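You operate a simulated robot arm through the tools that you are given. There is no shell and no other tool.

You are at the controls of a simulated robot arm. One attempt, no reset.

JOB
Fit the clear window in the door and clip it.
Fine: turn the blue and the green clip to FREE, press the window in till it clicks, then turn both to HOLD. The door stays locked, the other window stays on the shelf.
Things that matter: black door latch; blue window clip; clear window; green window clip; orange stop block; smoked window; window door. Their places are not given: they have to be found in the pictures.

It is judged by the outcome, as a careful person would: the job done as asked, and still so three seconds after it is handed in. It fails if anything else is knocked over, pushed out of place, dropped, spilled or broken.

ROBOT AND FRAMES
A 7-joint arm with a two-finger parallel gripper, fixed in place. Base frame: the origin is at the foot of the arm, x ahead of it, y to its left, z up; the work surface is at about z = 76. Lengths are in cm, angles in rad, forces in N, time in s.
Its first joint turns from -2.897 to 2.897 rad. Payload 1.57 kg.
The TCP is the grasp point between the finger pads, 3 cm short of the fingertips. In the tool frame z runs along the fingers and y along their closing line. Largest opening 8 cm; finger width 1.7, thickness 1.2; the body of the gripper, 4 by 8.2 cm, starts 8 cm behind the TCP.
Orientation is that of the tool frame in the base frame, as a unit quaternion [w, x, y, z]. With the fingers straight down and closing along the base's y, the tool's x points along the base's -x, its y along +y and its z along -z.

CONTROLS
- The arm moves only by the tool arm_command. Its argument "moves" is a list that holds one entry, the list of rows, each a list of 7 numbers: the turn, a rotation vector about the tool's x, y, z in units of 6 degrees (1.0 is 6 degrees), then the shift along the tool's x, y, z in units of 50 mm (1.0 is 50 mm), then the gripper command, from -1 (shut) to 1 (fully open), values between in proportion. In form: [[[wx, wy, wz, x, y, z, jaw], ...]]. A call has 1 to 20 rows; each row shifts and turns the commanded pose from where the row before left it, along the tool's axes as they then stand. A call with a number of a shift or a turn outside -1 to 1 is refused whole. A row lasts 0.2 s, in which the tool goes at most 5 cm and 0.15 rad; a call with a longer step from one row to the next is refused whole, and so is a gripper value outside its range. Where a pose cannot be reached the arm comes as near as it can. A force on the tool above 90 N (or 10 N above the force at the start of the call, whichever is more), or a blocked arm, ends the call early, and 0.2 s more pass. The fingers move at their own pace (about 15.3 cm/s each) and stop on an object; they squeeze with about 37 N. The grip force told is the motor's: it shows also when the fingers shut on nothing. Time passes only in rows, and 0.2 s behind the last, so rows that do not move let the fingers close. It gives the time, the measured TCP pose, the force on the tool (base axes), the opening and the grip force at its end, in the units of the frame above (readings bear some noise), with the torque about the TCP (base axes, N m) and any sound that the robot's microphone picked up.
- Cameras (640 x 400 px; columns grow to the right, rows downward): "scene" is fixed at [22.14, 50, 174.51]; the picture's right is [0.16, -0.99, 0.00], its down [-0.96, -0.16, -0.22] and it looks along [0.21, 0.04, -0.98] (base axes); focal length 285 px, centre (320, 200). "wrist" rides on the gripper at [7.2, -0.7, -12.2] in the tool frame; the picture's right is [0.09, 1.00, 0.00], its down [-0.84, 0.08, -0.54] and it looks along [-0.54, 0.05, 0.84] (tool axes); focal length 238 px, centre (320, 200).
- snapshot(camera): a new picture of that camera. It takes no simulated time.
- probe_pixels(camera, pixels): there is no depth. For up to 12 entries [column, row, z] of the newest picture of that camera ("zoom" is the newest enlarged one), the place [x, y] in the base frame at which the ray of that pixel passes the height z, good to about 0.3 cm. It takes no simulated time.
- enlarge(camera, box): a new picture of the part [left, top, right, bottom] of that camera's present view, enlarged. It takes no simulated time.
- sign_off(): hands the job in; it is judged then, once.

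Open the gripper and draw the arm clear of the work before you hand the job in, unless the task says otherwise.

The tools are called after "Emit:" by a JSON object that holds its "method" and its "body". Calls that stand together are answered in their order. arm_command: Moves the arm, as the interface text tells. Its arguments: {"type":"object","properties":{"moves":{"type":"array"}},"required":["moves"]} The other tools are called the same way: snapshot (camera) takes a picture; probe_pixels (camera, pixels) gives the place at which the rays of pixels pass given heights; enlarge (camera, box) takes an enlarged picture of a part of a camera's view; sign_off () hands the job in.

At the start:

```text
clock: 0.0
position: [42.11, 27.79, 135.26]
tool_rot: [0.0, 0.0, 1.0, 0.0]
wrist_force: [-0.7, 0.1, -0.3]
ft_torque: [-0.02, -0.07, -0.03]
grip_width: 7.99
gripper_force: 0.0
```

scene: 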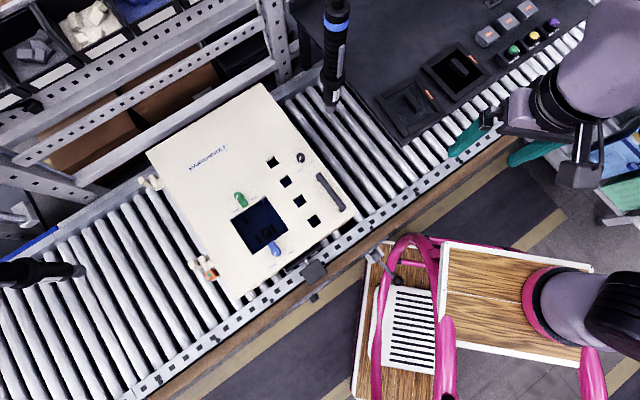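
wrist: 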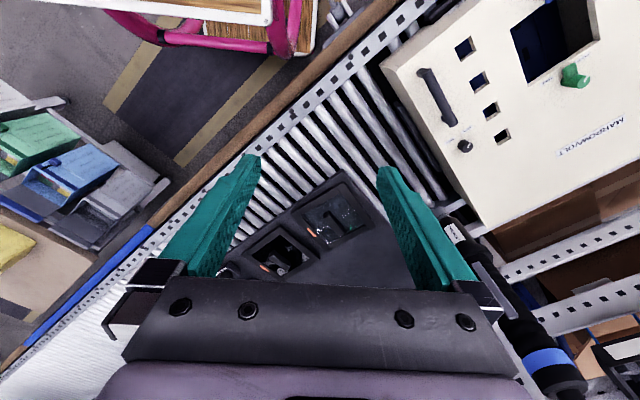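

The scene picture shows the cream door around (250,190) with an opening at (260,225), a green clip at (240,200) and a blue clip at (274,248). I'll enlarge several parts to find the windows, clips, latch and stop block.

Emit:
{"method": "enlarge", "body": {"camera": "scene", "box": [140, 80, 360, 310]}}

Emit:
{"method": "enlarge", "body": {"camera": "scene", "box": [360, 0, 580, 150]}}

Emit:
{"method": "enlarge", "body": {"camera": "wrist", "box": [380, 0, 640, 200]}}

Emit:
{"method": "enlarge", "body": {"camera": "wrist", "box": [200, 150, 420, 300]}}

```text
1.74 times, centred on (250, 195) of scene
```

zoom: 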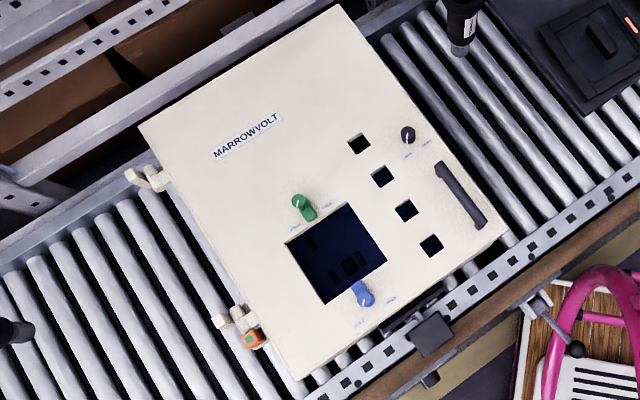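

```text
2.67 times, centred on (470, 75) of scene
```

zoom: 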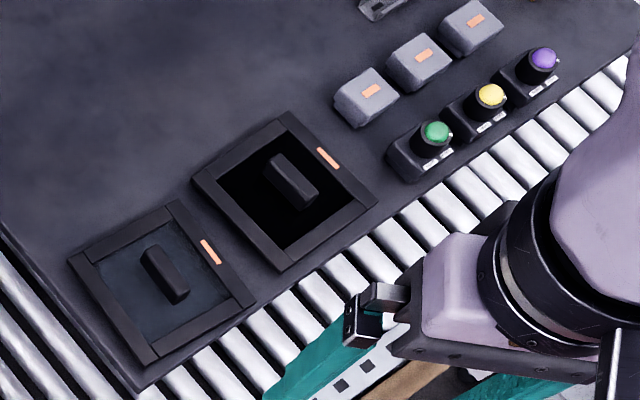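

```text
2.00 times, centred on (510, 100) of wrist
```

zoom: 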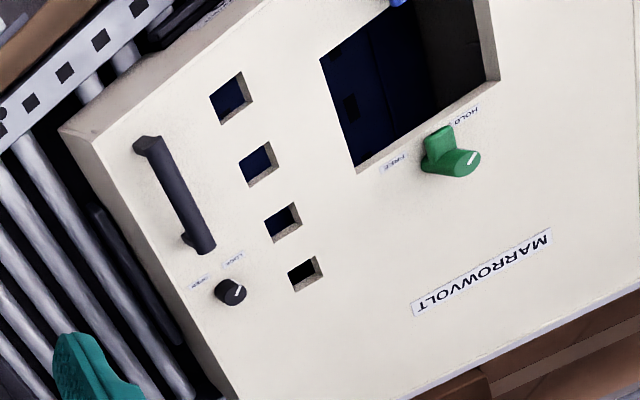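

```text
2.67 times, centred on (310, 225) of wrist
```

zoom: 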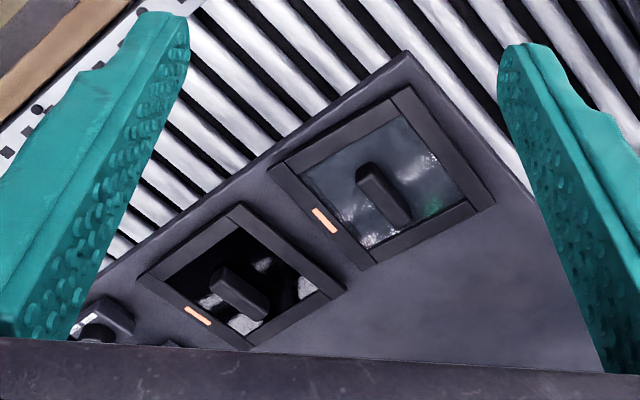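

The clear window is the left one at scene (412,103), and the smoked one is at (455,73). I'll probe positions of key features at several heights.

Emit:
{"method": "probe_pixels", "body": {"camera": "scene", "pixels": [[412, 103, 76], [412, 103, 86], [412, 103, 96], [455, 73, 76], [455, 73, 86], [260, 225, 76], [260, 225, 96], [260, 225, 106], [240, 200, 96], [274, 248, 96], [301, 158, 96], [205, 268, 90]]}}

Emit:
{"method": "probe_pixels", "body": {"camera": "wrist", "pixels": [[333, 222, 76], [333, 222, 86], [333, 222, 96], [282, 250, 76], [282, 250, 86], [575, 77, 76], [575, 77, 86], [575, 77, 96], [575, 77, 106], [495, 146, 76], [495, 146, 86], [495, 146, 96]]}}

```text
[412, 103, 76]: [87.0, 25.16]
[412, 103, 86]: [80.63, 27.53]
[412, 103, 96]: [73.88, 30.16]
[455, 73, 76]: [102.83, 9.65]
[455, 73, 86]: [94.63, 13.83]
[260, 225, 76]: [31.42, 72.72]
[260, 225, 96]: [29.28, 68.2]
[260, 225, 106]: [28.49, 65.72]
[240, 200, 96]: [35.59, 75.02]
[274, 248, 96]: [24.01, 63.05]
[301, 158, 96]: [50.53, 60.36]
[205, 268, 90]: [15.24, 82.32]
```

```text
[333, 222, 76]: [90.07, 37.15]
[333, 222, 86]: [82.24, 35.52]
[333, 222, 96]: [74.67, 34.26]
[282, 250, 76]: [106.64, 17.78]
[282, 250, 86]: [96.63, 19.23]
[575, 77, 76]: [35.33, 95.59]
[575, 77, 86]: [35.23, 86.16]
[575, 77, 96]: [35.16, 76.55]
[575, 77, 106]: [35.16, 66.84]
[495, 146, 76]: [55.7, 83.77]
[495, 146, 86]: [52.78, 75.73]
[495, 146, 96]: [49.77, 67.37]
```

The clear window's handle triangulates to roughly (67,33,105). A hanging black pole with a blue band shows at scene (332,90) / wrist (455,230), and I need to locate it too. I move to look at the window more closely.

Emit:
{"method": "probe_pixels", "body": {"camera": "scene", "pixels": [[331, 104, 96], [331, 104, 106], [331, 104, 116], [331, 104, 126], [336, 10, 106], [336, 10, 126]]}}

Emit:
{"method": "probe_pixels", "body": {"camera": "wrist", "pixels": [[452, 224, 96], [452, 224, 106], [452, 224, 116], [452, 224, 126], [540, 355, 106], [540, 355, 126]]}}

Emit:
{"method": "arm_command", "body": {"moves": [[[0, 0, 0, -0.65, 0.25, 0.6, 1], [0, 0, 0, -0.65, 0.25, 0.6, 1], [0, 0, 0, -0.65, 0.25, 0.6, 1], [0, 0, 0, -0.65, 0.25, 0.6, 1]]]}}

Emit:
{"method": "snapshot", "body": {"camera": "wrist"}}

Emit:
{"method": "snapshot", "body": {"camera": "scene"}}

```text
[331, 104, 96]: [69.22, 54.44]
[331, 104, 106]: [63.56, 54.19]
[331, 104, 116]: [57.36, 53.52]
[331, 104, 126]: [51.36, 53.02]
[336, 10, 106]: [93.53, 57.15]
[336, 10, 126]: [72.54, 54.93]
```

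```text
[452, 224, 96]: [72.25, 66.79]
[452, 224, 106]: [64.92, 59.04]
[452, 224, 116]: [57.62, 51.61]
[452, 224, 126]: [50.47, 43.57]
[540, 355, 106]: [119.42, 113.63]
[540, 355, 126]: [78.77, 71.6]
```

```text
clock: 1.0
position: [55.13, 32.71, 123.3]
tool_rot: [0.0, 0.0, 1.0, 0.001]
wrist_force: [-0.5, -1.0, -0.3]
ft_torque: [0.03, -0.03, -0.01]
grip_width: 7.99
gripper_force: 0.0
```

```text
taken
```

wrist: 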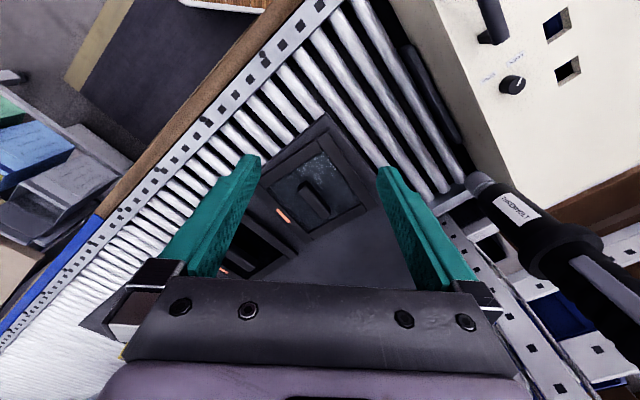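

```text
taken
```

scene: 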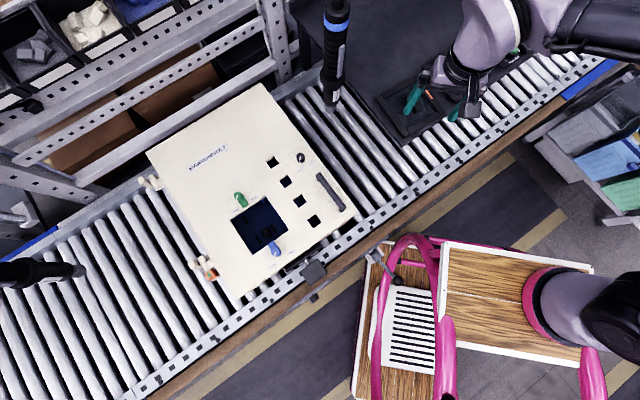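

The hanging tool's tip is at about (59,54,113), so I must route around it at smaller radius. I'll enlarge the window area in the new wrist view at (313,190).

Emit:
{"method": "enlarge", "body": {"camera": "wrist", "box": [220, 105, 380, 285]}}

Emit:
{"method": "enlarge", "body": {"camera": "wrist", "box": [400, 0, 640, 150]}}

```text
2.22 times, centred on (300, 195) of wrist
```

zoom: 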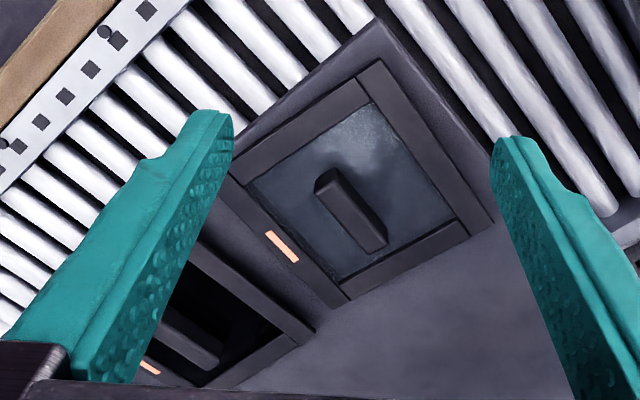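

```text
2.67 times, centred on (520, 75) of wrist
```

zoom: 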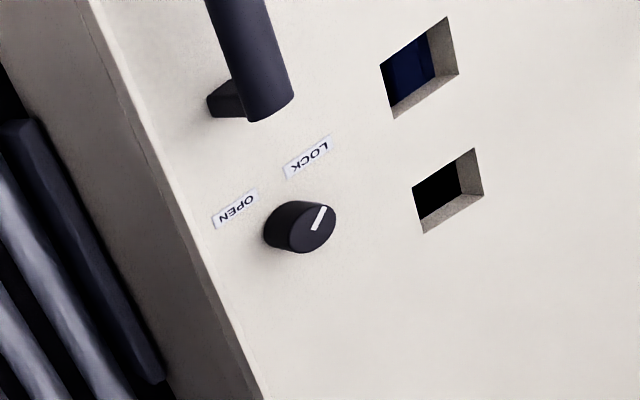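

Latch mark points to LOCK; good. Now I triangulate the clear window's frame corners and handle from the wrist view (corners near (326,133), (378,205), (311,239), (262,179)) and the scene view.

Emit:
{"method": "probe_pixels", "body": {"camera": "wrist", "pixels": [[326.1, 132.8, 100], [326.1, 132.8, 106], [377.5, 204.9, 100], [377.5, 204.9, 106], [311.3, 239.1, 100], [311.3, 239.1, 106], [261.7, 179.2, 100], [261.7, 179.2, 106], [314.4, 197.3, 100], [314.4, 197.3, 106], [506, 84, 96], [506, 84, 106]]}}

Emit:
{"method": "probe_pixels", "body": {"camera": "scene", "pixels": [[405.6, 135.7, 100], [405.6, 135.7, 106], [375.6, 97.5, 100], [375.6, 97.5, 106], [416.8, 75, 100], [416.8, 75, 106], [445.7, 113.6, 100], [445.7, 113.6, 106], [412, 103, 100], [412, 103, 106], [301, 158, 96], [301, 158, 106]]}}

```text
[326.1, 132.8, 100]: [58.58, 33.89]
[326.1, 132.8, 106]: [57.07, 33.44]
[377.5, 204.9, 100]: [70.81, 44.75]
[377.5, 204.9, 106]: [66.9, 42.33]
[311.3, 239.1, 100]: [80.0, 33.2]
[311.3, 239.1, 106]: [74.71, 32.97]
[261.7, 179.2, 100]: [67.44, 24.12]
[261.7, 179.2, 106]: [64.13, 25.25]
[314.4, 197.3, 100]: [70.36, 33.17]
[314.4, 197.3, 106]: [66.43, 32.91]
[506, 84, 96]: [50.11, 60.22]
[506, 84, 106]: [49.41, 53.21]
```

```text
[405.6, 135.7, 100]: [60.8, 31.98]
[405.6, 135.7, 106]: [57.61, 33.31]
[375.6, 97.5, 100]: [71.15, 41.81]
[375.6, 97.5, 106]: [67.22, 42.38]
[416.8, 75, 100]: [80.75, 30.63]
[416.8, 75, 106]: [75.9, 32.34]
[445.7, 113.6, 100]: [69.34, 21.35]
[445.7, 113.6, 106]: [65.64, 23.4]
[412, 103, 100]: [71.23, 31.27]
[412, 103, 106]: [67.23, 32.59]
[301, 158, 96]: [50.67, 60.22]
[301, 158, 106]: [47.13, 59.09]
```

Frame of the clear window is near z≈106 (outer ~13 cm square), latch knob at about (50.4,60.2,96). I'll probe the door's opening corners and clips in the scene picture at z≈95.

Emit:
{"method": "enlarge", "body": {"camera": "scene", "box": [210, 170, 320, 270]}}

Emit:
{"method": "probe_pixels", "body": {"camera": "scene", "pixels": [[231, 219.1, 95], [267.2, 197.9, 95], [287.4, 229.5, 95], [252.9, 254.2, 95], [147, 153, 95], [262, 83, 95], [356, 212, 95]]}}

```text
4.00 times, centred on (265, 220) of scene
```

zoom: 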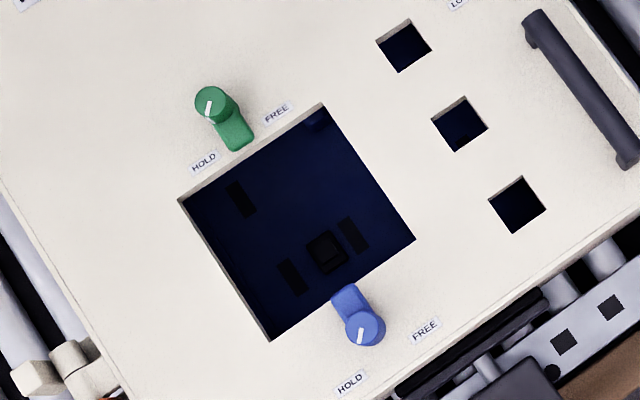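

```text
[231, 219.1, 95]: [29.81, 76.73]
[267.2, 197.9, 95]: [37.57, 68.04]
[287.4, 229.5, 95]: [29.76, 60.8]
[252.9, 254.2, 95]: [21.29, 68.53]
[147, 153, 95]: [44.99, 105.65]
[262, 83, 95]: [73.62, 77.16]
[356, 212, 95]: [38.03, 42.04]
```

Opening at z≈95 has corners about (29.8,76.7),(37.6,68.0),(29.8,60.8),(21.3,68.5), ~11.5 cm square; both clips now sit with tabs over the opening (HOLD). I move in for a close look at the clear window, turning the tool by 45° to line up with its handle.

Emit:
{"method": "arm_command", "body": {"moves": [[[0, 0, -1, -0.1, 0, 0.2, 1], [0, 0, -1, -0.1, 0, 0.2, 1], [0, 0, -1, -0.1, 0, 0.2, 1], [0, 0, -1, -0.1, 0, 0.2, 1], [0, 0, -1, -0.1, 0, 0.2, 1], [0, 0, -1, -0.1, 0, 0.2, 1], [0, 0, -1, -0.1, 0, 0.2, 1], [0, 0, -0.5, 0, 0, 0, 1]]]}}

Emit:
{"method": "snapshot", "body": {"camera": "wrist"}}

Emit:
{"method": "snapshot", "body": {"camera": "scene"}}

```text
clock: 2.8
position: [58.32, 33.71, 116.14]
tool_rot: [0.0, -0.383, 0.924, 0.0]
wrist_force: [1.8, -0.1, 0.1]
ft_torque: [0.02, -0.02, -0.01]
grip_width: 8.03
gripper_force: 0.0
```

```text
taken
```

wrist: 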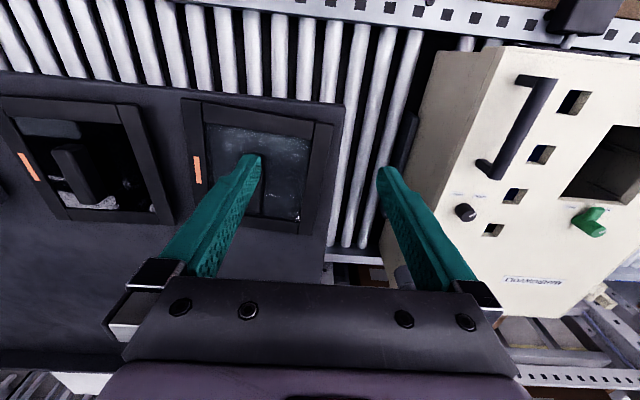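

```text
taken
```

scene: 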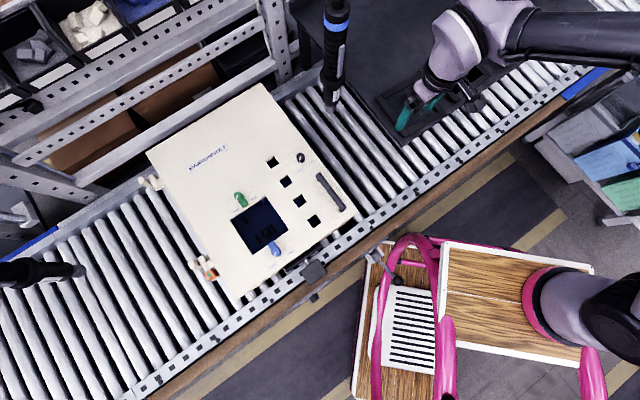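

The view is now lined up with the frames; the window lies to the left of the fingers at (255,165). I shift 6 cm along the tool's -y to centre it.

Emit:
{"method": "arm_command", "body": {"moves": [[[0, 0, 0, 0, -0.6, 0, 1], [0, 0, 0, 0, -0.6, 0, 1], [0, 0, 0, 0, 0, 0, 1]]]}}

Emit:
{"method": "snapshot", "body": {"camera": "wrist"}}

Emit:
{"method": "enlarge", "body": {"camera": "wrist", "box": [200, 80, 440, 240]}}

```text
clock: 3.6
position: [62.49, 29.65, 116.15]
tool_rot: [0.0, -0.383, 0.924, 0.0]
wrist_force: [-0.2, -1.0, -0.7]
ft_torque: [-0.03, -0.01, 0.03]
grip_width: 8.0
gripper_force: 0.1
```

```text
taken
```

wrist: 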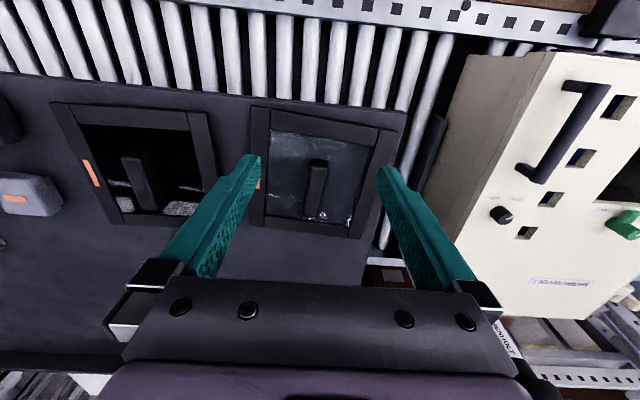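

```text
2.50 times, centred on (320, 160) of wrist
```

zoom: 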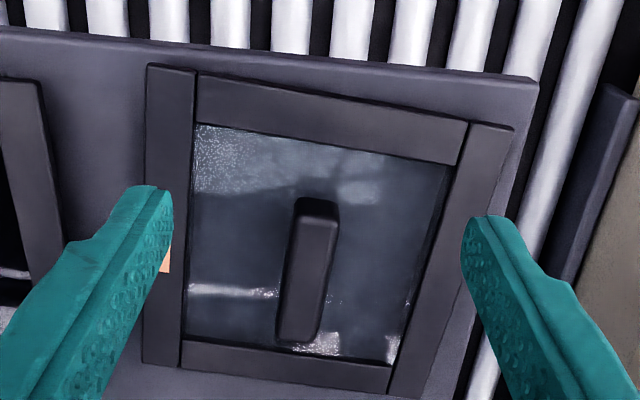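

I'll probe the inner corners of the nest and the handle ends in this zoom (inner corners (197,122), (455,163), (395,362), (183,340); handle ends (318,203) and (297,335)).

Emit:
{"method": "probe_pixels", "body": {"camera": "zoom", "pixels": [[197, 122, 105], [455, 163, 105], [395, 362, 105], [183, 340, 105], [300, 200, 107], [338, 206, 107], [316, 340, 107], [277, 335, 107], [146, 65, 106], [514, 130, 106], [430, 398, 106], [143, 362, 106]]}}

Emit:
{"method": "snapshot", "body": {"camera": "scene"}}

Emit:
{"method": "enlarge", "body": {"camera": "scene", "box": [360, 40, 500, 150]}}

```text
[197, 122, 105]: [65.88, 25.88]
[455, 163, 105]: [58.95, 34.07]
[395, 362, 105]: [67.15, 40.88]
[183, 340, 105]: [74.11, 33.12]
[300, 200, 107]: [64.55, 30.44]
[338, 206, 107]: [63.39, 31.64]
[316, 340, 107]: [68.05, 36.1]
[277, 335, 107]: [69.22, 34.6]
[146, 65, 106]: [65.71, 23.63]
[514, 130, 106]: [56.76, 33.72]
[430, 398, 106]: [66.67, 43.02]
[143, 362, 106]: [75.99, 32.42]
```

```text
taken
```

scene: 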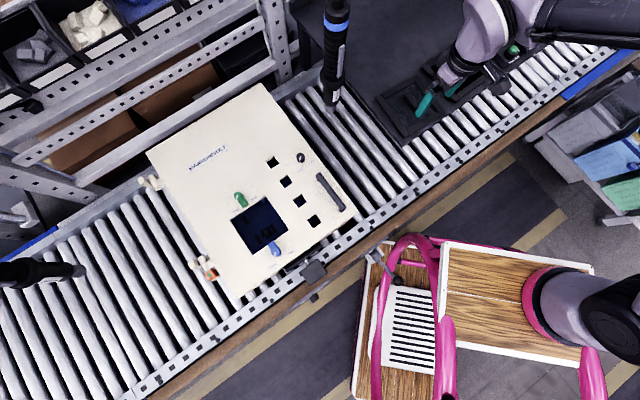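

```text
3.64 times, centred on (430, 95) of scene
```

zoom: 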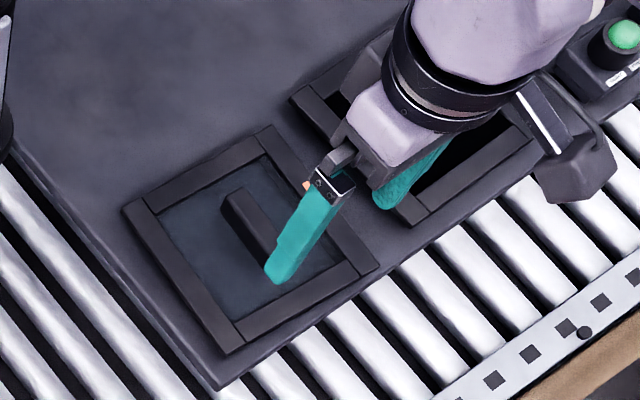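

Handle top comes out near z≈107.7, centre about (66.1,33.0), long axis at ~42°; nest bars' top near z≈106.5. I'll enlarge tightly to judge how deep the pane sits in the nest and how tall the handle is.

Emit:
{"method": "enlarge", "body": {"camera": "wrist", "box": [260, 120, 380, 235]}}

Emit:
{"method": "enlarge", "body": {"camera": "wrist", "box": [40, 90, 220, 230]}}

Emit:
{"method": "enlarge", "body": {"camera": "wrist", "box": [440, 40, 640, 300]}}

```text
3.48 times, centred on (320, 178) of wrist
```

zoom: 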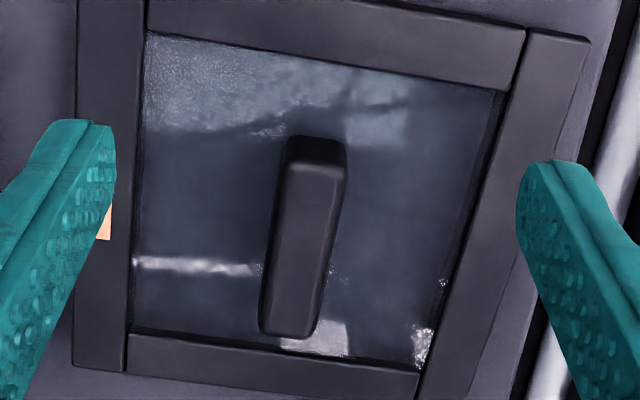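

```text
2.86 times, centred on (130, 160) of wrist
```

zoom: 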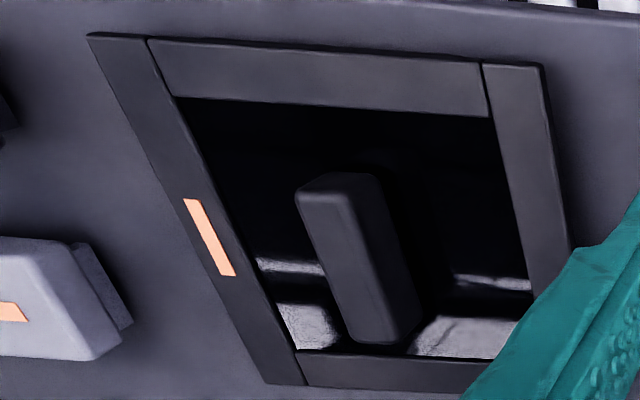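

```text
1.54 times, centred on (540, 170) of wrist
```

zoom: 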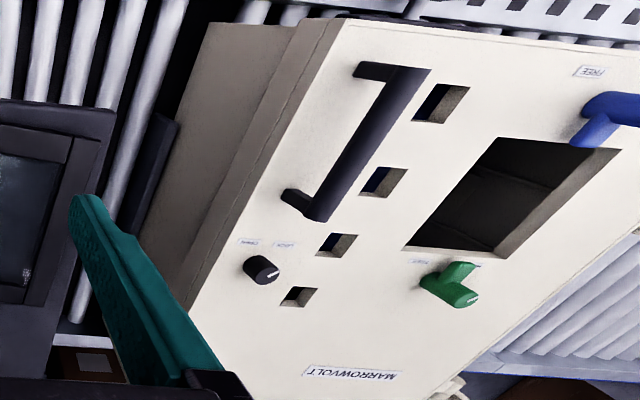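

The pane sits nearly flush in the nest and the handle stands ~2 cm tall. Before taking it I go to look at the door and clips, moving on a line that stays ~18 cm clear of the hanging tool at (59,54).

Emit:
{"method": "arm_command", "body": {"moves": [[[0, 0, 0, 0.163, 0.845, -0.05, 1], [0, 0, 0, 0.163, 0.845, -0.05, 1], [0, 0, 0, 0.163, 0.845, -0.05, 1], [0, 0, 0, 0.163, 0.845, 0, 1], [0, 0, 0, 0.163, 0.845, 0, 1], [0, 0, 0, 0.163, 0.845, 0, 1], [0, 0, 0, 0.163, 0.845, 0, 1], [0, 0, 0, 0.163, 0.845, 0, 1], [0, 0, 0, 0.163, 0.845, 0, 1], [0, 0, 0, 0.163, 0.845, 0, 1], [0, 0, 0, 0.163, 0.845, 0, 1], [0, 0, 0, 0.163, 0.845, 0, 1], [0, 0, 0, 0, 0, 0, 1]]]}}

Emit:
{"method": "snapshot", "body": {"camera": "wrist"}}

Emit:
{"method": "snapshot", "body": {"camera": "scene"}}

```text
clock: 6.4
position: [19.65, 58.47, 116.92]
tool_rot: [0.0, -0.383, 0.924, 0.0]
wrist_force: [0.1, -0.4, 0.5]
ft_torque: [-0.01, 0.0, 0.02]
grip_width: 8.02
gripper_force: 0.0
```

```text
taken
```

wrist: 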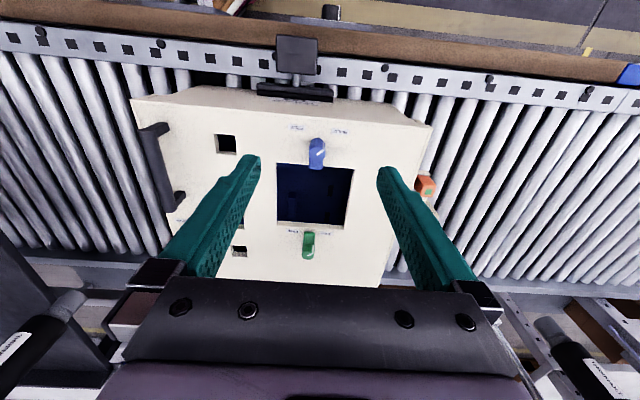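

```text
taken
```

scene: 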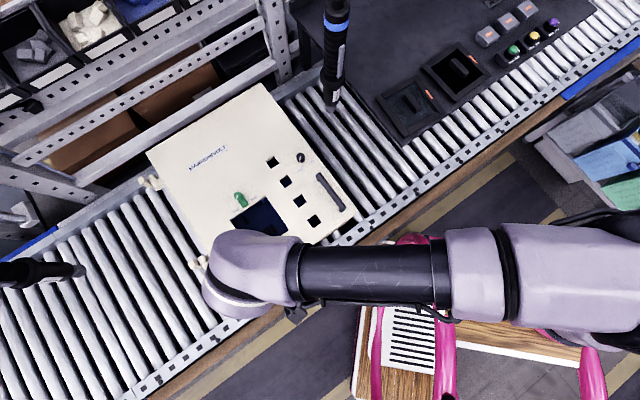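

The wrist view now shows the opening centred at (314,195), blue clip at (316,155) and green clip at (308,245). I enlarge it to read the clip positions and labels.

Emit:
{"method": "enlarge", "body": {"camera": "wrist", "box": [250, 115, 390, 275]}}

Emit:
{"method": "enlarge", "body": {"camera": "wrist", "box": [130, 80, 450, 290]}}

```text
2.50 times, centred on (320, 195) of wrist
```

zoom: 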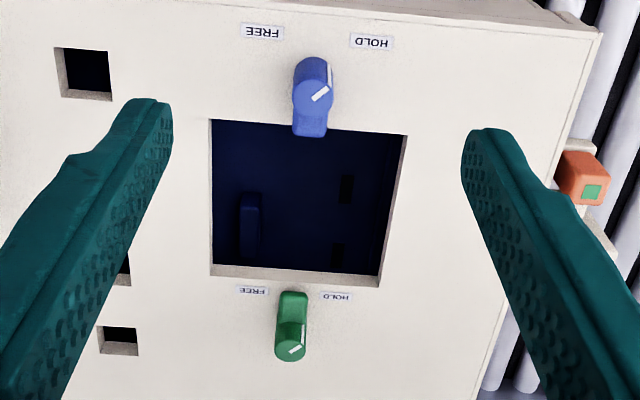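

```text
1.90 times, centred on (290, 185) of wrist
```

zoom: 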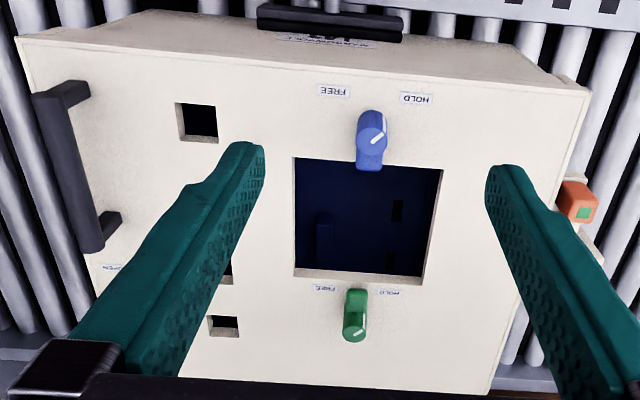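

Marks on both clips point to HOLD; tabs overhang the opening. I probe the opening corners and knob tops in the wrist picture at several heights to pin down the door's height and yaw.

Emit:
{"method": "probe_pixels", "body": {"camera": "wrist", "pixels": [[276.4, 162.6, 95], [354.8, 168.6, 95], [343.6, 230.2, 95], [276.4, 225.8, 95], [276.4, 162.6, 97], [354.8, 168.6, 97], [343.6, 230.2, 97], [276.4, 225.8, 97], [318, 153, 97], [318, 153, 99], [308, 254.2, 97], [308, 254.2, 99]]}}

Emit:
{"method": "enlarge", "body": {"camera": "wrist", "box": [280, 125, 350, 185]}}

Emit:
{"method": "enlarge", "body": {"camera": "wrist", "box": [275, 215, 345, 275]}}

```text
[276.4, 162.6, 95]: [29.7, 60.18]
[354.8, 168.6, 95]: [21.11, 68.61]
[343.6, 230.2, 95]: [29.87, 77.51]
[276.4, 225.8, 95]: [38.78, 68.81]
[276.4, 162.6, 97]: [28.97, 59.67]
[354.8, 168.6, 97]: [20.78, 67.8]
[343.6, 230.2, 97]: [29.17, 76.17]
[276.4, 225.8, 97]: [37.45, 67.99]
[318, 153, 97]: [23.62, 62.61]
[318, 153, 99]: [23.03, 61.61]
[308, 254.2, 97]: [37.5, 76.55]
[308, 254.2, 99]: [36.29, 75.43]
```

```text
6.67 times, centred on (315, 155) of wrist
```

zoom: 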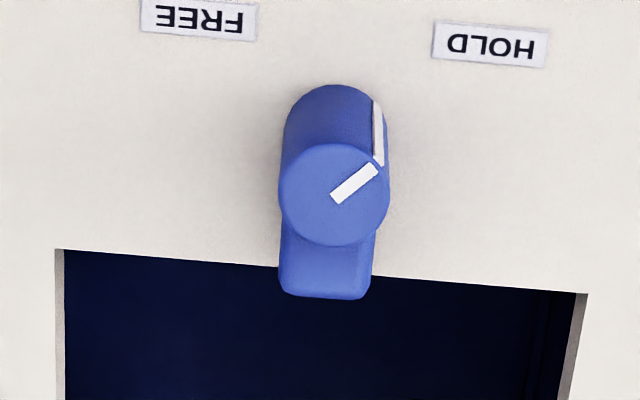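

```text
6.67 times, centred on (310, 245) of wrist
```

zoom: 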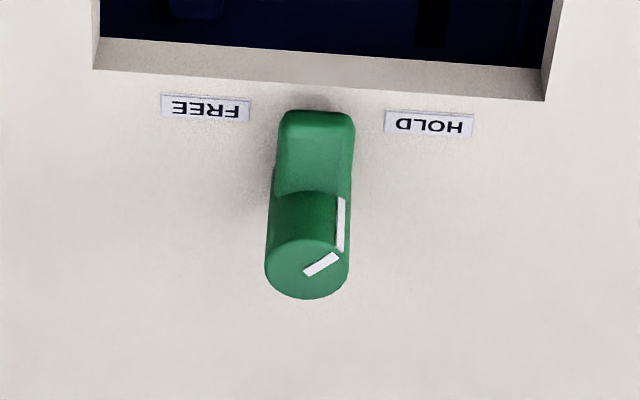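

Both clips are tall knobs (~2.2 cm across, ~3 cm high) with a low arm pointing over the opening; FREE is a 90° counter-clockwise turn seen from above. I first test in free air whether the wrist can turn -90° about tool z here.

Emit:
{"method": "arm_command", "body": {"moves": [[[0, 0, -1, 0, 0, 0, 1], [0, 0, -1, 0, 0, 0, 1], [0, 0, -1, 0, 0, 0, 1], [0, 0, -1, 0, 0, 0, 1], [0, 0, -1, 0, 0, 0, 1], [0, 0, -1, 0, 0, 0, 1], [0, 0, -1, 0, 0, 0, 1], [0, 0, -1, 0, 0, 0, 1], [0, 0, -1, 0, 0, 0, 1], [0, 0, -1, 0, 0, 0, 1], [0, 0, -1, 0, 0, 0, 1], [0, 0, -1, 0, 0, 0, 1], [0, 0, -1, 0, 0, 0, 1], [0, 0, -1, 0, 0, 0, 1], [0, 0, -1, 0, 0, 0, 1]]]}}

Emit:
{"method": "snapshot", "body": {"camera": "wrist"}}

```text
clock: 9.6
position: [19.63, 58.58, 116.87]
tool_rot: [-0.001, 0.924, -0.382, 0.001]
wrist_force: [0.1, -0.7, 0.4]
ft_torque: [0.02, 0.02, -0.02]
grip_width: 8.02
gripper_force: 0.1
```

```text
taken
```

wrist: 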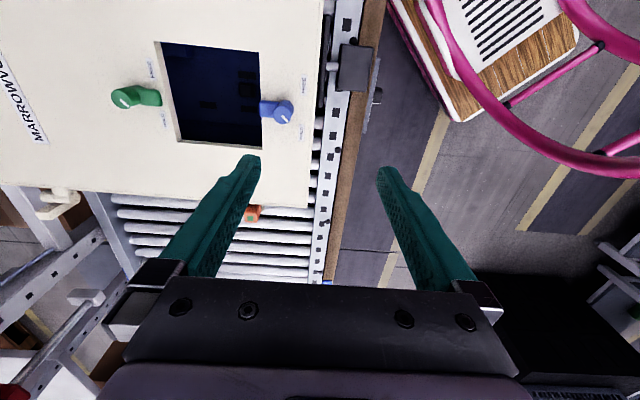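

The -90° turn is reachable here. This second viewpoint (blue knob at (283,112), green at (125,97)) lets me triangulate, so I enlarge both clips.

Emit:
{"method": "enlarge", "body": {"camera": "wrist", "box": [230, 75, 320, 150]}}

Emit:
{"method": "probe_pixels", "body": {"camera": "zoom", "pixels": [[320, 200, 97]]}}

Emit:
{"method": "enlarge", "body": {"camera": "wrist", "box": [90, 30, 270, 160]}}

```text
5.33 times, centred on (275, 112) of wrist
```

zoom: 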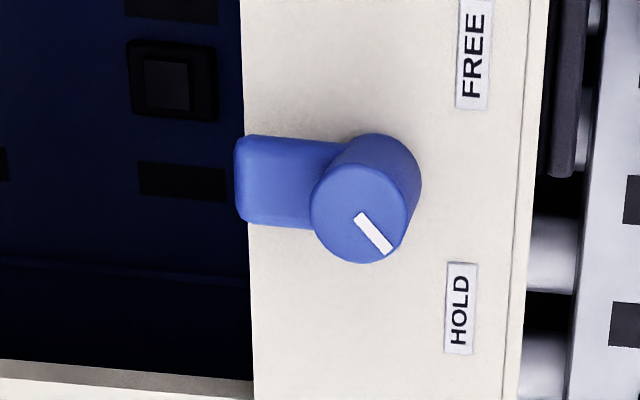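

```text
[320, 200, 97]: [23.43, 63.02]
```

```text
3.08 times, centred on (180, 95) of wrist
```

zoom: 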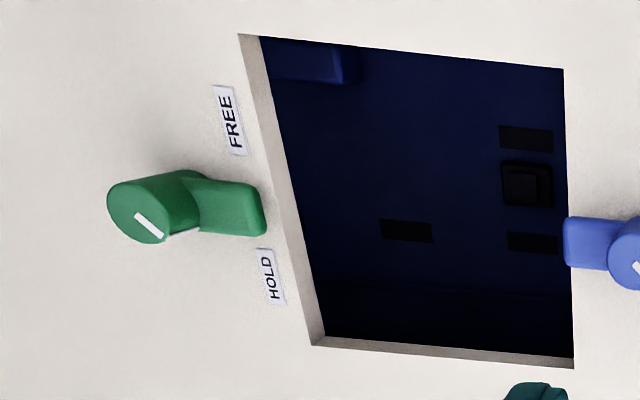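

Triangulating: blue knob axis ≈(22.9,61.8), green ≈(36.15,75.1), tops z≈99.65; opening is 12.0 cm square at yaw 45°, centre (29.48,68.43), door top z≈96.1. I turn back so the fingers straddle the blue arm, and go above the blue knob.

Emit:
{"method": "arm_command", "body": {"moves": [[[0, 0, 1, 0, 0, 0, 0.5], [0, 0, 1, 0, 0, 0, 0.5], [0, 0, 1, 0, 0, 0, 0.5], [0, 0, 1, 0, 0, 0, 0.5], [0, 0, 1, 0, 0, 0, 0.5], [0, 0, 1, 0, 0, 0, 0.5], [0, 0, 1, 0, 0, 0, 0.5], [0, 0, 1, 0, 0, 0, 0.5], [0, 0, 1, 0, 0, 0, 0.5], [0, 0, 1, 0, 0, 0, 0.5], [0, 0, 1, 0, 0, 0, 0.5], [0, 0, 1, 0, 0, 0, 0.5], [0, 0, 1, 0, 0, 0, 0.5], [0, 0, 1, 0, 0, 0, 0.5], [0, 0, 1, 0, 0, 0, 0.5], [0, 0, 0, -0.23, 0, 0.43, 0.5], [0, 0, 0, -0.23, 0, 0.43, 0.5], [0, 0, 0, -0.23, 0, 0.43, 0.5], [0, 0, 0, -0.23, 0, 0.43, 0.5], [0, 0, 0, 0, 0, 0, 0.5]]]}}

Emit:
{"method": "snapshot", "body": {"camera": "wrist"}}

Emit:
{"method": "enlarge", "body": {"camera": "wrist", "box": [240, 80, 400, 200]}}

```text
clock: 13.8
position: [23.0, 61.82, 108.41]
tool_rot: [0.0, -0.384, 0.923, 0.0]
wrist_force: [0.6, 0.2, 0.2]
ft_torque: [-0.02, -0.02, 0.01]
grip_width: 6.0
gripper_force: 0.1
```

```text
taken
```

wrist: 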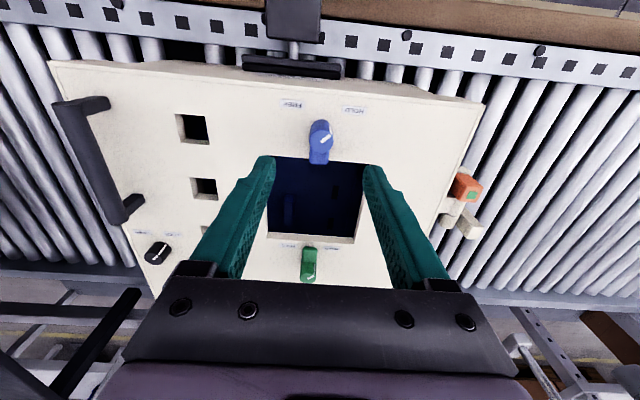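

```text
3.33 times, centred on (320, 140) of wrist
```

zoom: 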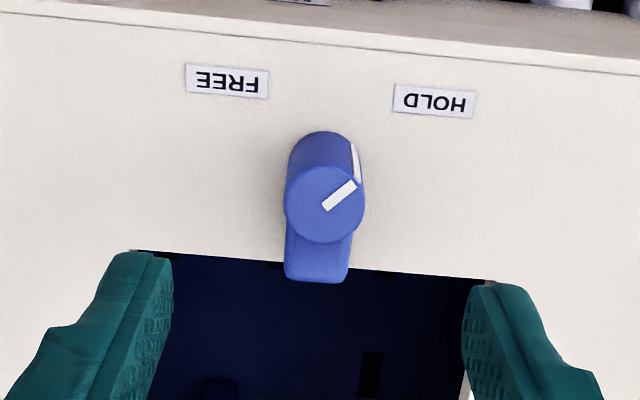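

The knob top shows at (321.5,141), within about 1 mm of the tool axis. I descend straight over it to TCP z≈100.3 with fingers at 6 cm.

Emit:
{"method": "arm_command", "body": {"moves": [[[0, 0, 0, 0.02, 0.01, 0.4, 0.5], [0, 0, 0, 0, 0, 0.4, 0.5], [0, 0, 0, 0, 0, 0.4, 0.5], [0, 0, 0, 0, 0, 0.4, 0.5], [0, 0, 0, 0, 0, 0, 0.5]]]}}

Emit:
{"method": "snapshot", "body": {"camera": "wrist"}}

Emit:
{"method": "enlarge", "body": {"camera": "wrist", "box": [220, 110, 420, 260]}}

```text
clock: 15.0
position: [22.86, 61.69, 100.41]
tool_rot: [0.0, -0.383, 0.924, -0.001]
wrist_force: [-0.1, -0.3, 0.1]
ft_torque: [-0.02, -0.01, 0.0]
grip_width: 5.99
gripper_force: 0.1
```

```text
taken
```

wrist: 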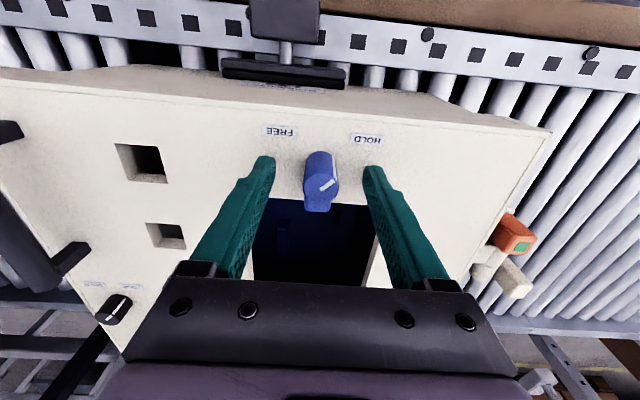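

```text
2.67 times, centred on (320, 185) of wrist
```

zoom: 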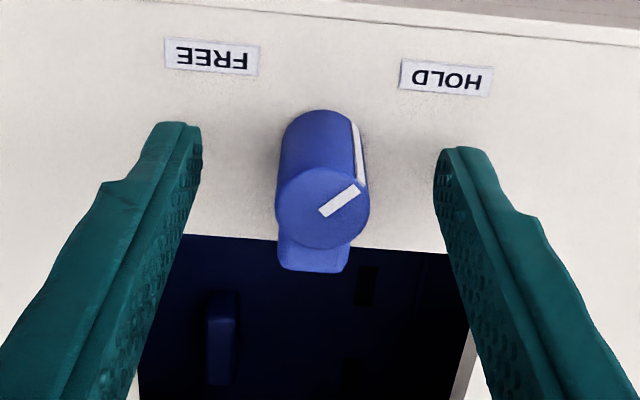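

The knob top is at (321,187), right on the tool axis (expected (321,186)). I close the fingers on it.

Emit:
{"method": "arm_command", "body": {"moves": [[[0, 0, 0, 0, 0, 0, -1], [0, 0, 0, 0, 0, 0, -1], [0, 0, 0, 0, 0, 0, -1]]]}}

Emit:
{"method": "enlarge", "body": {"camera": "wrist", "box": [220, 110, 420, 260]}}

```text
clock: 15.8
position: [22.79, 61.63, 100.32]
tool_rot: [0.0, -0.383, 0.924, 0.0]
wrist_force: [-3.6, 2.8, 0.4]
ft_torque: [0.6, 0.33, 0.01]
grip_width: 2.12
gripper_force: 34.0
```

```text
2.67 times, centred on (320, 185) of wrist
```

zoom: 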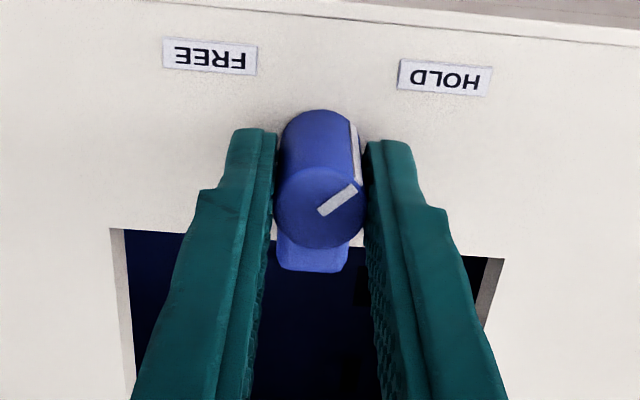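

Knob is gripped (width 2.12 cm, small side force). I turn it -30° about tool z first and check the response.

Emit:
{"method": "arm_command", "body": {"moves": [[[0, 0, -0.5, 0, 0, 0, -1], [0, 0, -0.5, 0, 0, 0, -1], [0, 0, -0.5, 0, 0, 0, -1], [0, 0, -0.5, 0, 0, 0, -1], [0, 0, -0.5, 0, 0, 0, -1], [0, 0, -0.5, 0, 0, 0, -1], [0, 0, -0.5, 0, 0, 0, -1], [0, 0, -0.5, 0, 0, 0, -1], [0, 0, -0.5, 0, 0, 0, -1], [0, 0, -0.5, 0, 0, 0, -1]]]}}

Emit:
{"method": "enlarge", "body": {"camera": "wrist", "box": [220, 110, 420, 260]}}

```text
clock: 18.0
position: [22.96, 61.71, 100.27]
tool_rot: [-0.001, -0.609, 0.793, 0.0]
wrist_force: [-5.4, -4.7, 0.6]
ft_torque: [0.34, 0.5, -0.04]
grip_width: 2.14
gripper_force: 33.8
```

```text
2.67 times, centred on (320, 185) of wrist
```

zoom: 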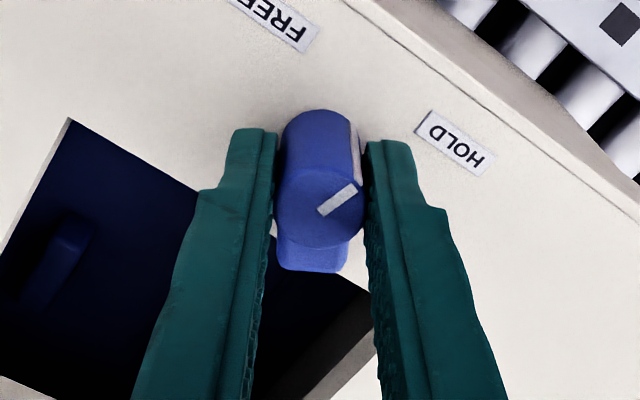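

The knob turns with the gripper (it stays fixed in the wrist view while the door rotates). I continue another 54°.

Emit:
{"method": "arm_command", "body": {"moves": [[[0, 0, -0.5, 0, 0, 0, -1], [0, 0, -0.5, 0, 0, 0, -1], [0, 0, -0.5, 0, 0, 0, -1], [0, 0, -0.5, 0, 0, 0, -1], [0, 0, -0.5, 0, 0, 0, -1], [0, 0, -0.5, 0, 0, 0, -1], [0, 0, -0.5, 0, 0, 0, -1], [0, 0, -0.5, 0, 0, 0, -1], [0, 0, -0.5, 0, 0, 0, -1], [0, 0, -0.5, 0, 0, 0, -1], [0, 0, -0.5, 0, 0, 0, -1], [0, 0, -0.5, 0, 0, 0, -1], [0, 0, -0.5, 0, 0, 0, -1], [0, 0, -0.5, 0, 0, 0, -1], [0, 0, -0.5, 0, 0, 0, -1], [0, 0, -0.5, 0, 0, 0, -1], [0, 0, -0.5, 0, 0, 0, -1], [0, 0, -0.5, 0, 0, 0, -1]]]}}

Emit:
{"method": "enlarge", "body": {"camera": "wrist", "box": [220, 110, 420, 260]}}

```text
clock: 21.8
position: [22.85, 61.69, 100.41]
tool_rot: [0.0, 0.902, -0.431, 0.001]
wrist_force: [-5.5, -7.9, -1.0]
ft_torque: [0.21, -0.19, 0.05]
grip_width: 2.12
gripper_force: 34.5
```

```text
2.67 times, centred on (320, 185) of wrist
```

zoom: 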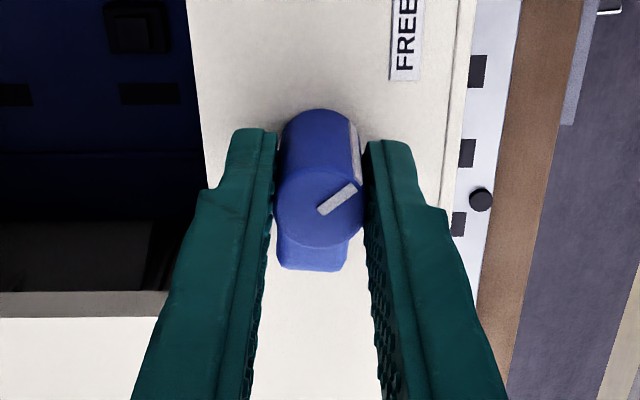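

Now at 84° with FREE label coming to where HOLD was; 6° more makes the quarter turn.

Emit:
{"method": "arm_command", "body": {"moves": [[[0, 0, -0.5, 0, 0, 0, -1], [0, 0, -0.5, 0, 0, 0, -1], [0, 0, 0, 0, 0, 0, -1]]]}}

Emit:
{"method": "enlarge", "body": {"camera": "wrist", "box": [220, 110, 420, 260]}}

```text
clock: 22.6
position: [22.85, 61.68, 100.34]
tool_rot: [0.001, 0.924, -0.381, 0.0]
wrist_force: [-4.5, -6.4, 0.6]
ft_torque: [0.0, -0.38, -0.17]
grip_width: 2.12
gripper_force: 34.5
```

```text
2.67 times, centred on (320, 185) of wrist
```

zoom: 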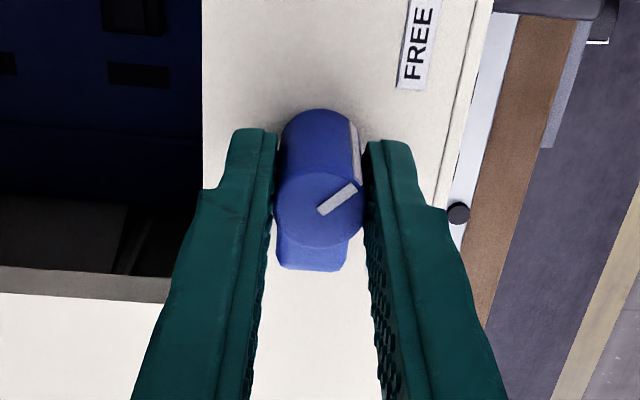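

Knob at 90°, mark at FREE, slight torque at the end suggests the stop. I open the fingers and rise 8 cm, then check.

Emit:
{"method": "arm_command", "body": {"moves": [[[0, 0, 0, 0, 0, 0, 0.3], [0, 0, 0, 0, 0, 0, 0.3], [0, 0, 0, 0, 0, -0.3, 0.3], [0, 0, 0, 0, 0, -0.5, 0.3], [0, 0, 0, 0, 0, -0.5, 0.3], [0, 0, 0, 0, 0, -0.5, 0.3], [0, 0, 0, 0, 0, 0, 0.3]]]}}

Emit:
{"method": "snapshot", "body": {"camera": "wrist"}}

Emit:
{"method": "enlarge", "body": {"camera": "wrist", "box": [240, 80, 400, 200]}}

```text
clock: 24.2
position: [22.98, 61.76, 109.45]
tool_rot: [0.0, 0.924, -0.382, 0.0]
wrist_force: [0.3, 0.5, 0.1]
ft_torque: [-0.02, 0.0, -0.01]
grip_width: 5.21
gripper_force: 0.0
```

```text
taken
```

wrist: 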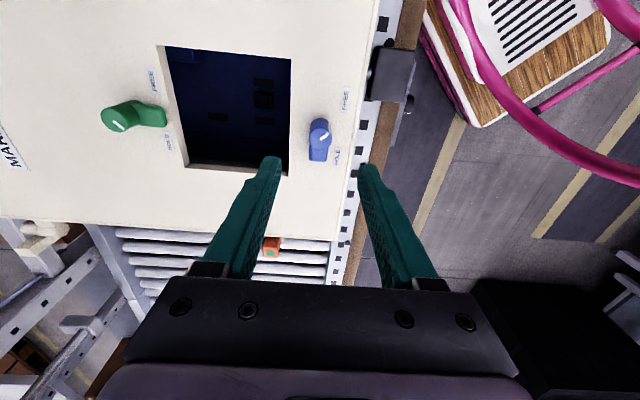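

```text
3.33 times, centred on (320, 140) of wrist
```

zoom: 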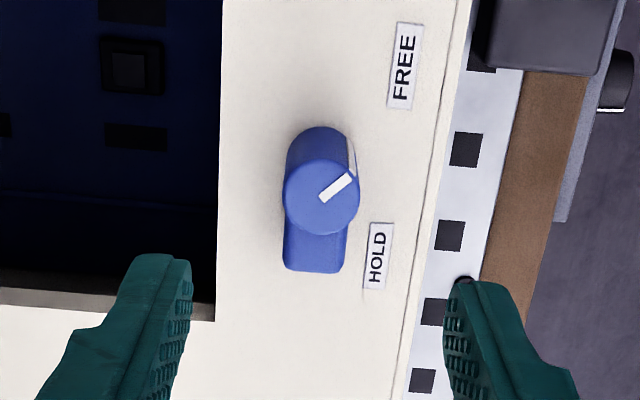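

Blue is at FREE with its arm parallel to the edge. Next I turn the tool back and move along the diagonal to above the green knob at (36.15,75.1).

Emit:
{"method": "arm_command", "body": {"moves": [[[0, 0, 1, 0, 0, 0, 0.5], [0, 0, 1, 0, 0, 0, 0.5], [0, 0, 1, 0, 0, 0, 0.5], [0, 0, 1, 0, 0, 0, 0.5], [0, 0, 1, 0, 0, 0, 0.5], [0, 0, 1, 0, 0, 0, 0.5], [0, 0, 1, 0, 0, 0, 0.5], [0, 0, 1, 0, 0, 0, 0.5], [0, 0, 1, 0, 0, 0, 0.5], [0, 0, 1, 0, 0, 0, 0.5], [0, 0, 1, 0, 0, 0, 0.5], [0, 0, 1, 0, 0, 0, 0.5], [0, 0, 1, 0, 0, 0, 0.5], [0, 0, 1, 0, 0, 0, 0.5], [0, 0, 1, 0, 0, 0, 0.5], [0, 0, 0, -0.75, 0, 0, 0.5], [0, 0, 0, -0.75, 0, 0, 0.5], [0, 0, 0, -0.75, 0, 0, 0.5], [0, 0, 0, -0.75, 0, 0, 0.5], [0, 0, 0, -0.75, 0, 0, 0.5]]]}}

Emit:
{"method": "snapshot", "body": {"camera": "wrist"}}

Emit:
{"method": "enlarge", "body": {"camera": "wrist", "box": [240, 80, 400, 200]}}

Emit:
{"method": "snapshot", "body": {"camera": "scene"}}

```text
clock: 28.4
position: [33.02, 70.97, 109.35]
tool_rot: [0.0, -0.384, 0.923, 0.001]
wrist_force: [-0.7, 1.1, -0.8]
ft_torque: [-0.04, -0.06, 0.01]
grip_width: 6.03
gripper_force: 0.1
out of reach, approached as far as the arm can: row 19, 20
```

```text
taken
```

wrist: 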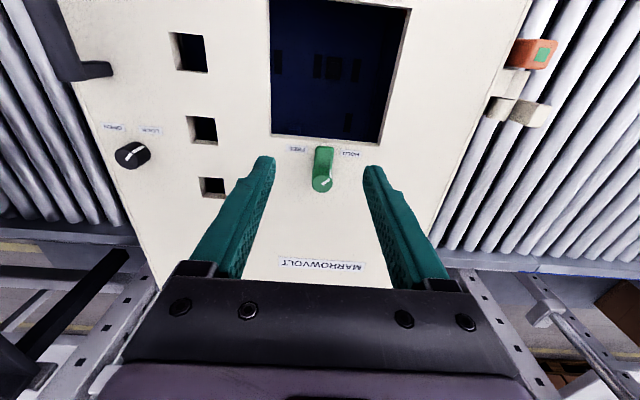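

```text
3.33 times, centred on (320, 140) of wrist
```

zoom: 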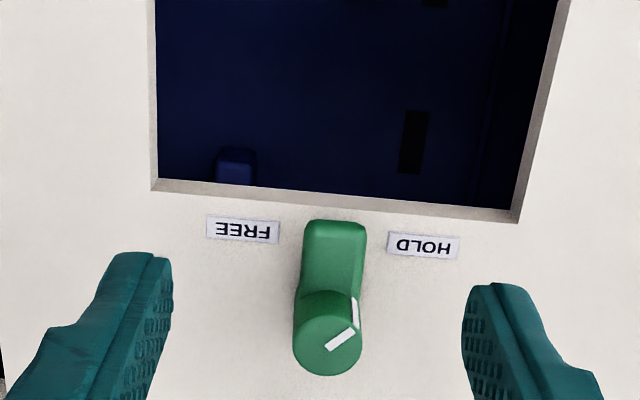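

```text
taken
```

scene: 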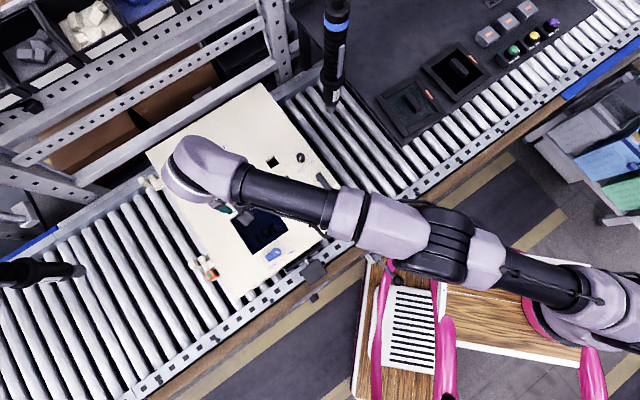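

Reach is limited at this height (row 19-20 stopped at radius 78.3); lower down the arm reaches further. The fingers straddle the green arm, so I can descend and move outward along it; first a small descent to see how the pose follows.

Emit:
{"method": "arm_command", "body": {"moves": [[[0, 0, 0, 0, 0, 0.2, 0.5], [0, 0, 0, 0, 0, 0.2, 0.5], [0, 0, 0, 0, 0, 0, 0.5]]]}}

```text
clock: 29.2
position: [33.07, 71.02, 107.2]
tool_rot: [0.0, -0.382, 0.924, 0.0]
wrist_force: [-0.5, -0.6, 0.5]
ft_torque: [0.01, 0.0, 0.01]
grip_width: 6.0
gripper_force: 0.0
```

The commanded pose was kept at the reachable spot. I align sideways with the knob (+0.7 cm tool y) and descend to TCP z≈100.4 with the fingers straddling the green arm.

Emit:
{"method": "arm_command", "body": {"moves": [[[0, 0, 0, 0, 0.139, 0, 0.5], [0, 0, 0, 0, 0, 0.4, 0.5], [0, 0, 0, 0, 0, 0.4, 0.5], [0, 0, 0, 0, 0, 0.35, 0.5], [0, 0, 0, 0, 0, 0, 0.5]]]}}

Emit:
{"method": "snapshot", "body": {"camera": "wrist"}}

Emit:
{"method": "enlarge", "body": {"camera": "wrist", "box": [220, 110, 420, 260]}}

```text
clock: 30.4
position: [32.67, 71.44, 101.48]
tool_rot: [0.0, -0.382, 0.924, 0.0]
wrist_force: [1.4, 0.1, -0.7]
ft_torque: [-0.03, 0.0, 0.0]
grip_width: 6.01
gripper_force: 0.0
```

```text
taken
```

wrist: 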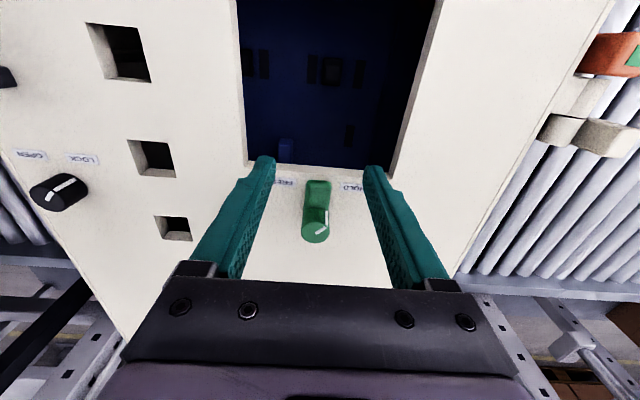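

```text
2.67 times, centred on (320, 185) of wrist
```

zoom: 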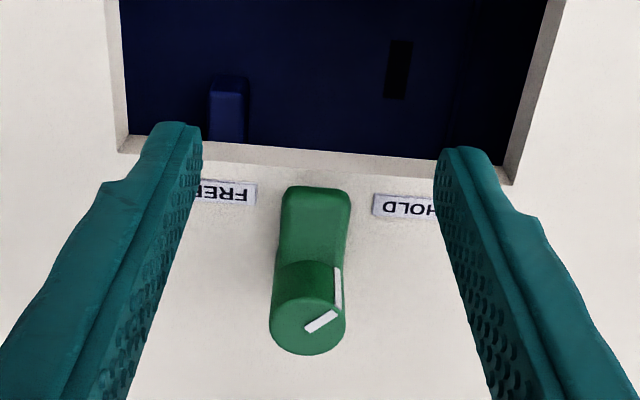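

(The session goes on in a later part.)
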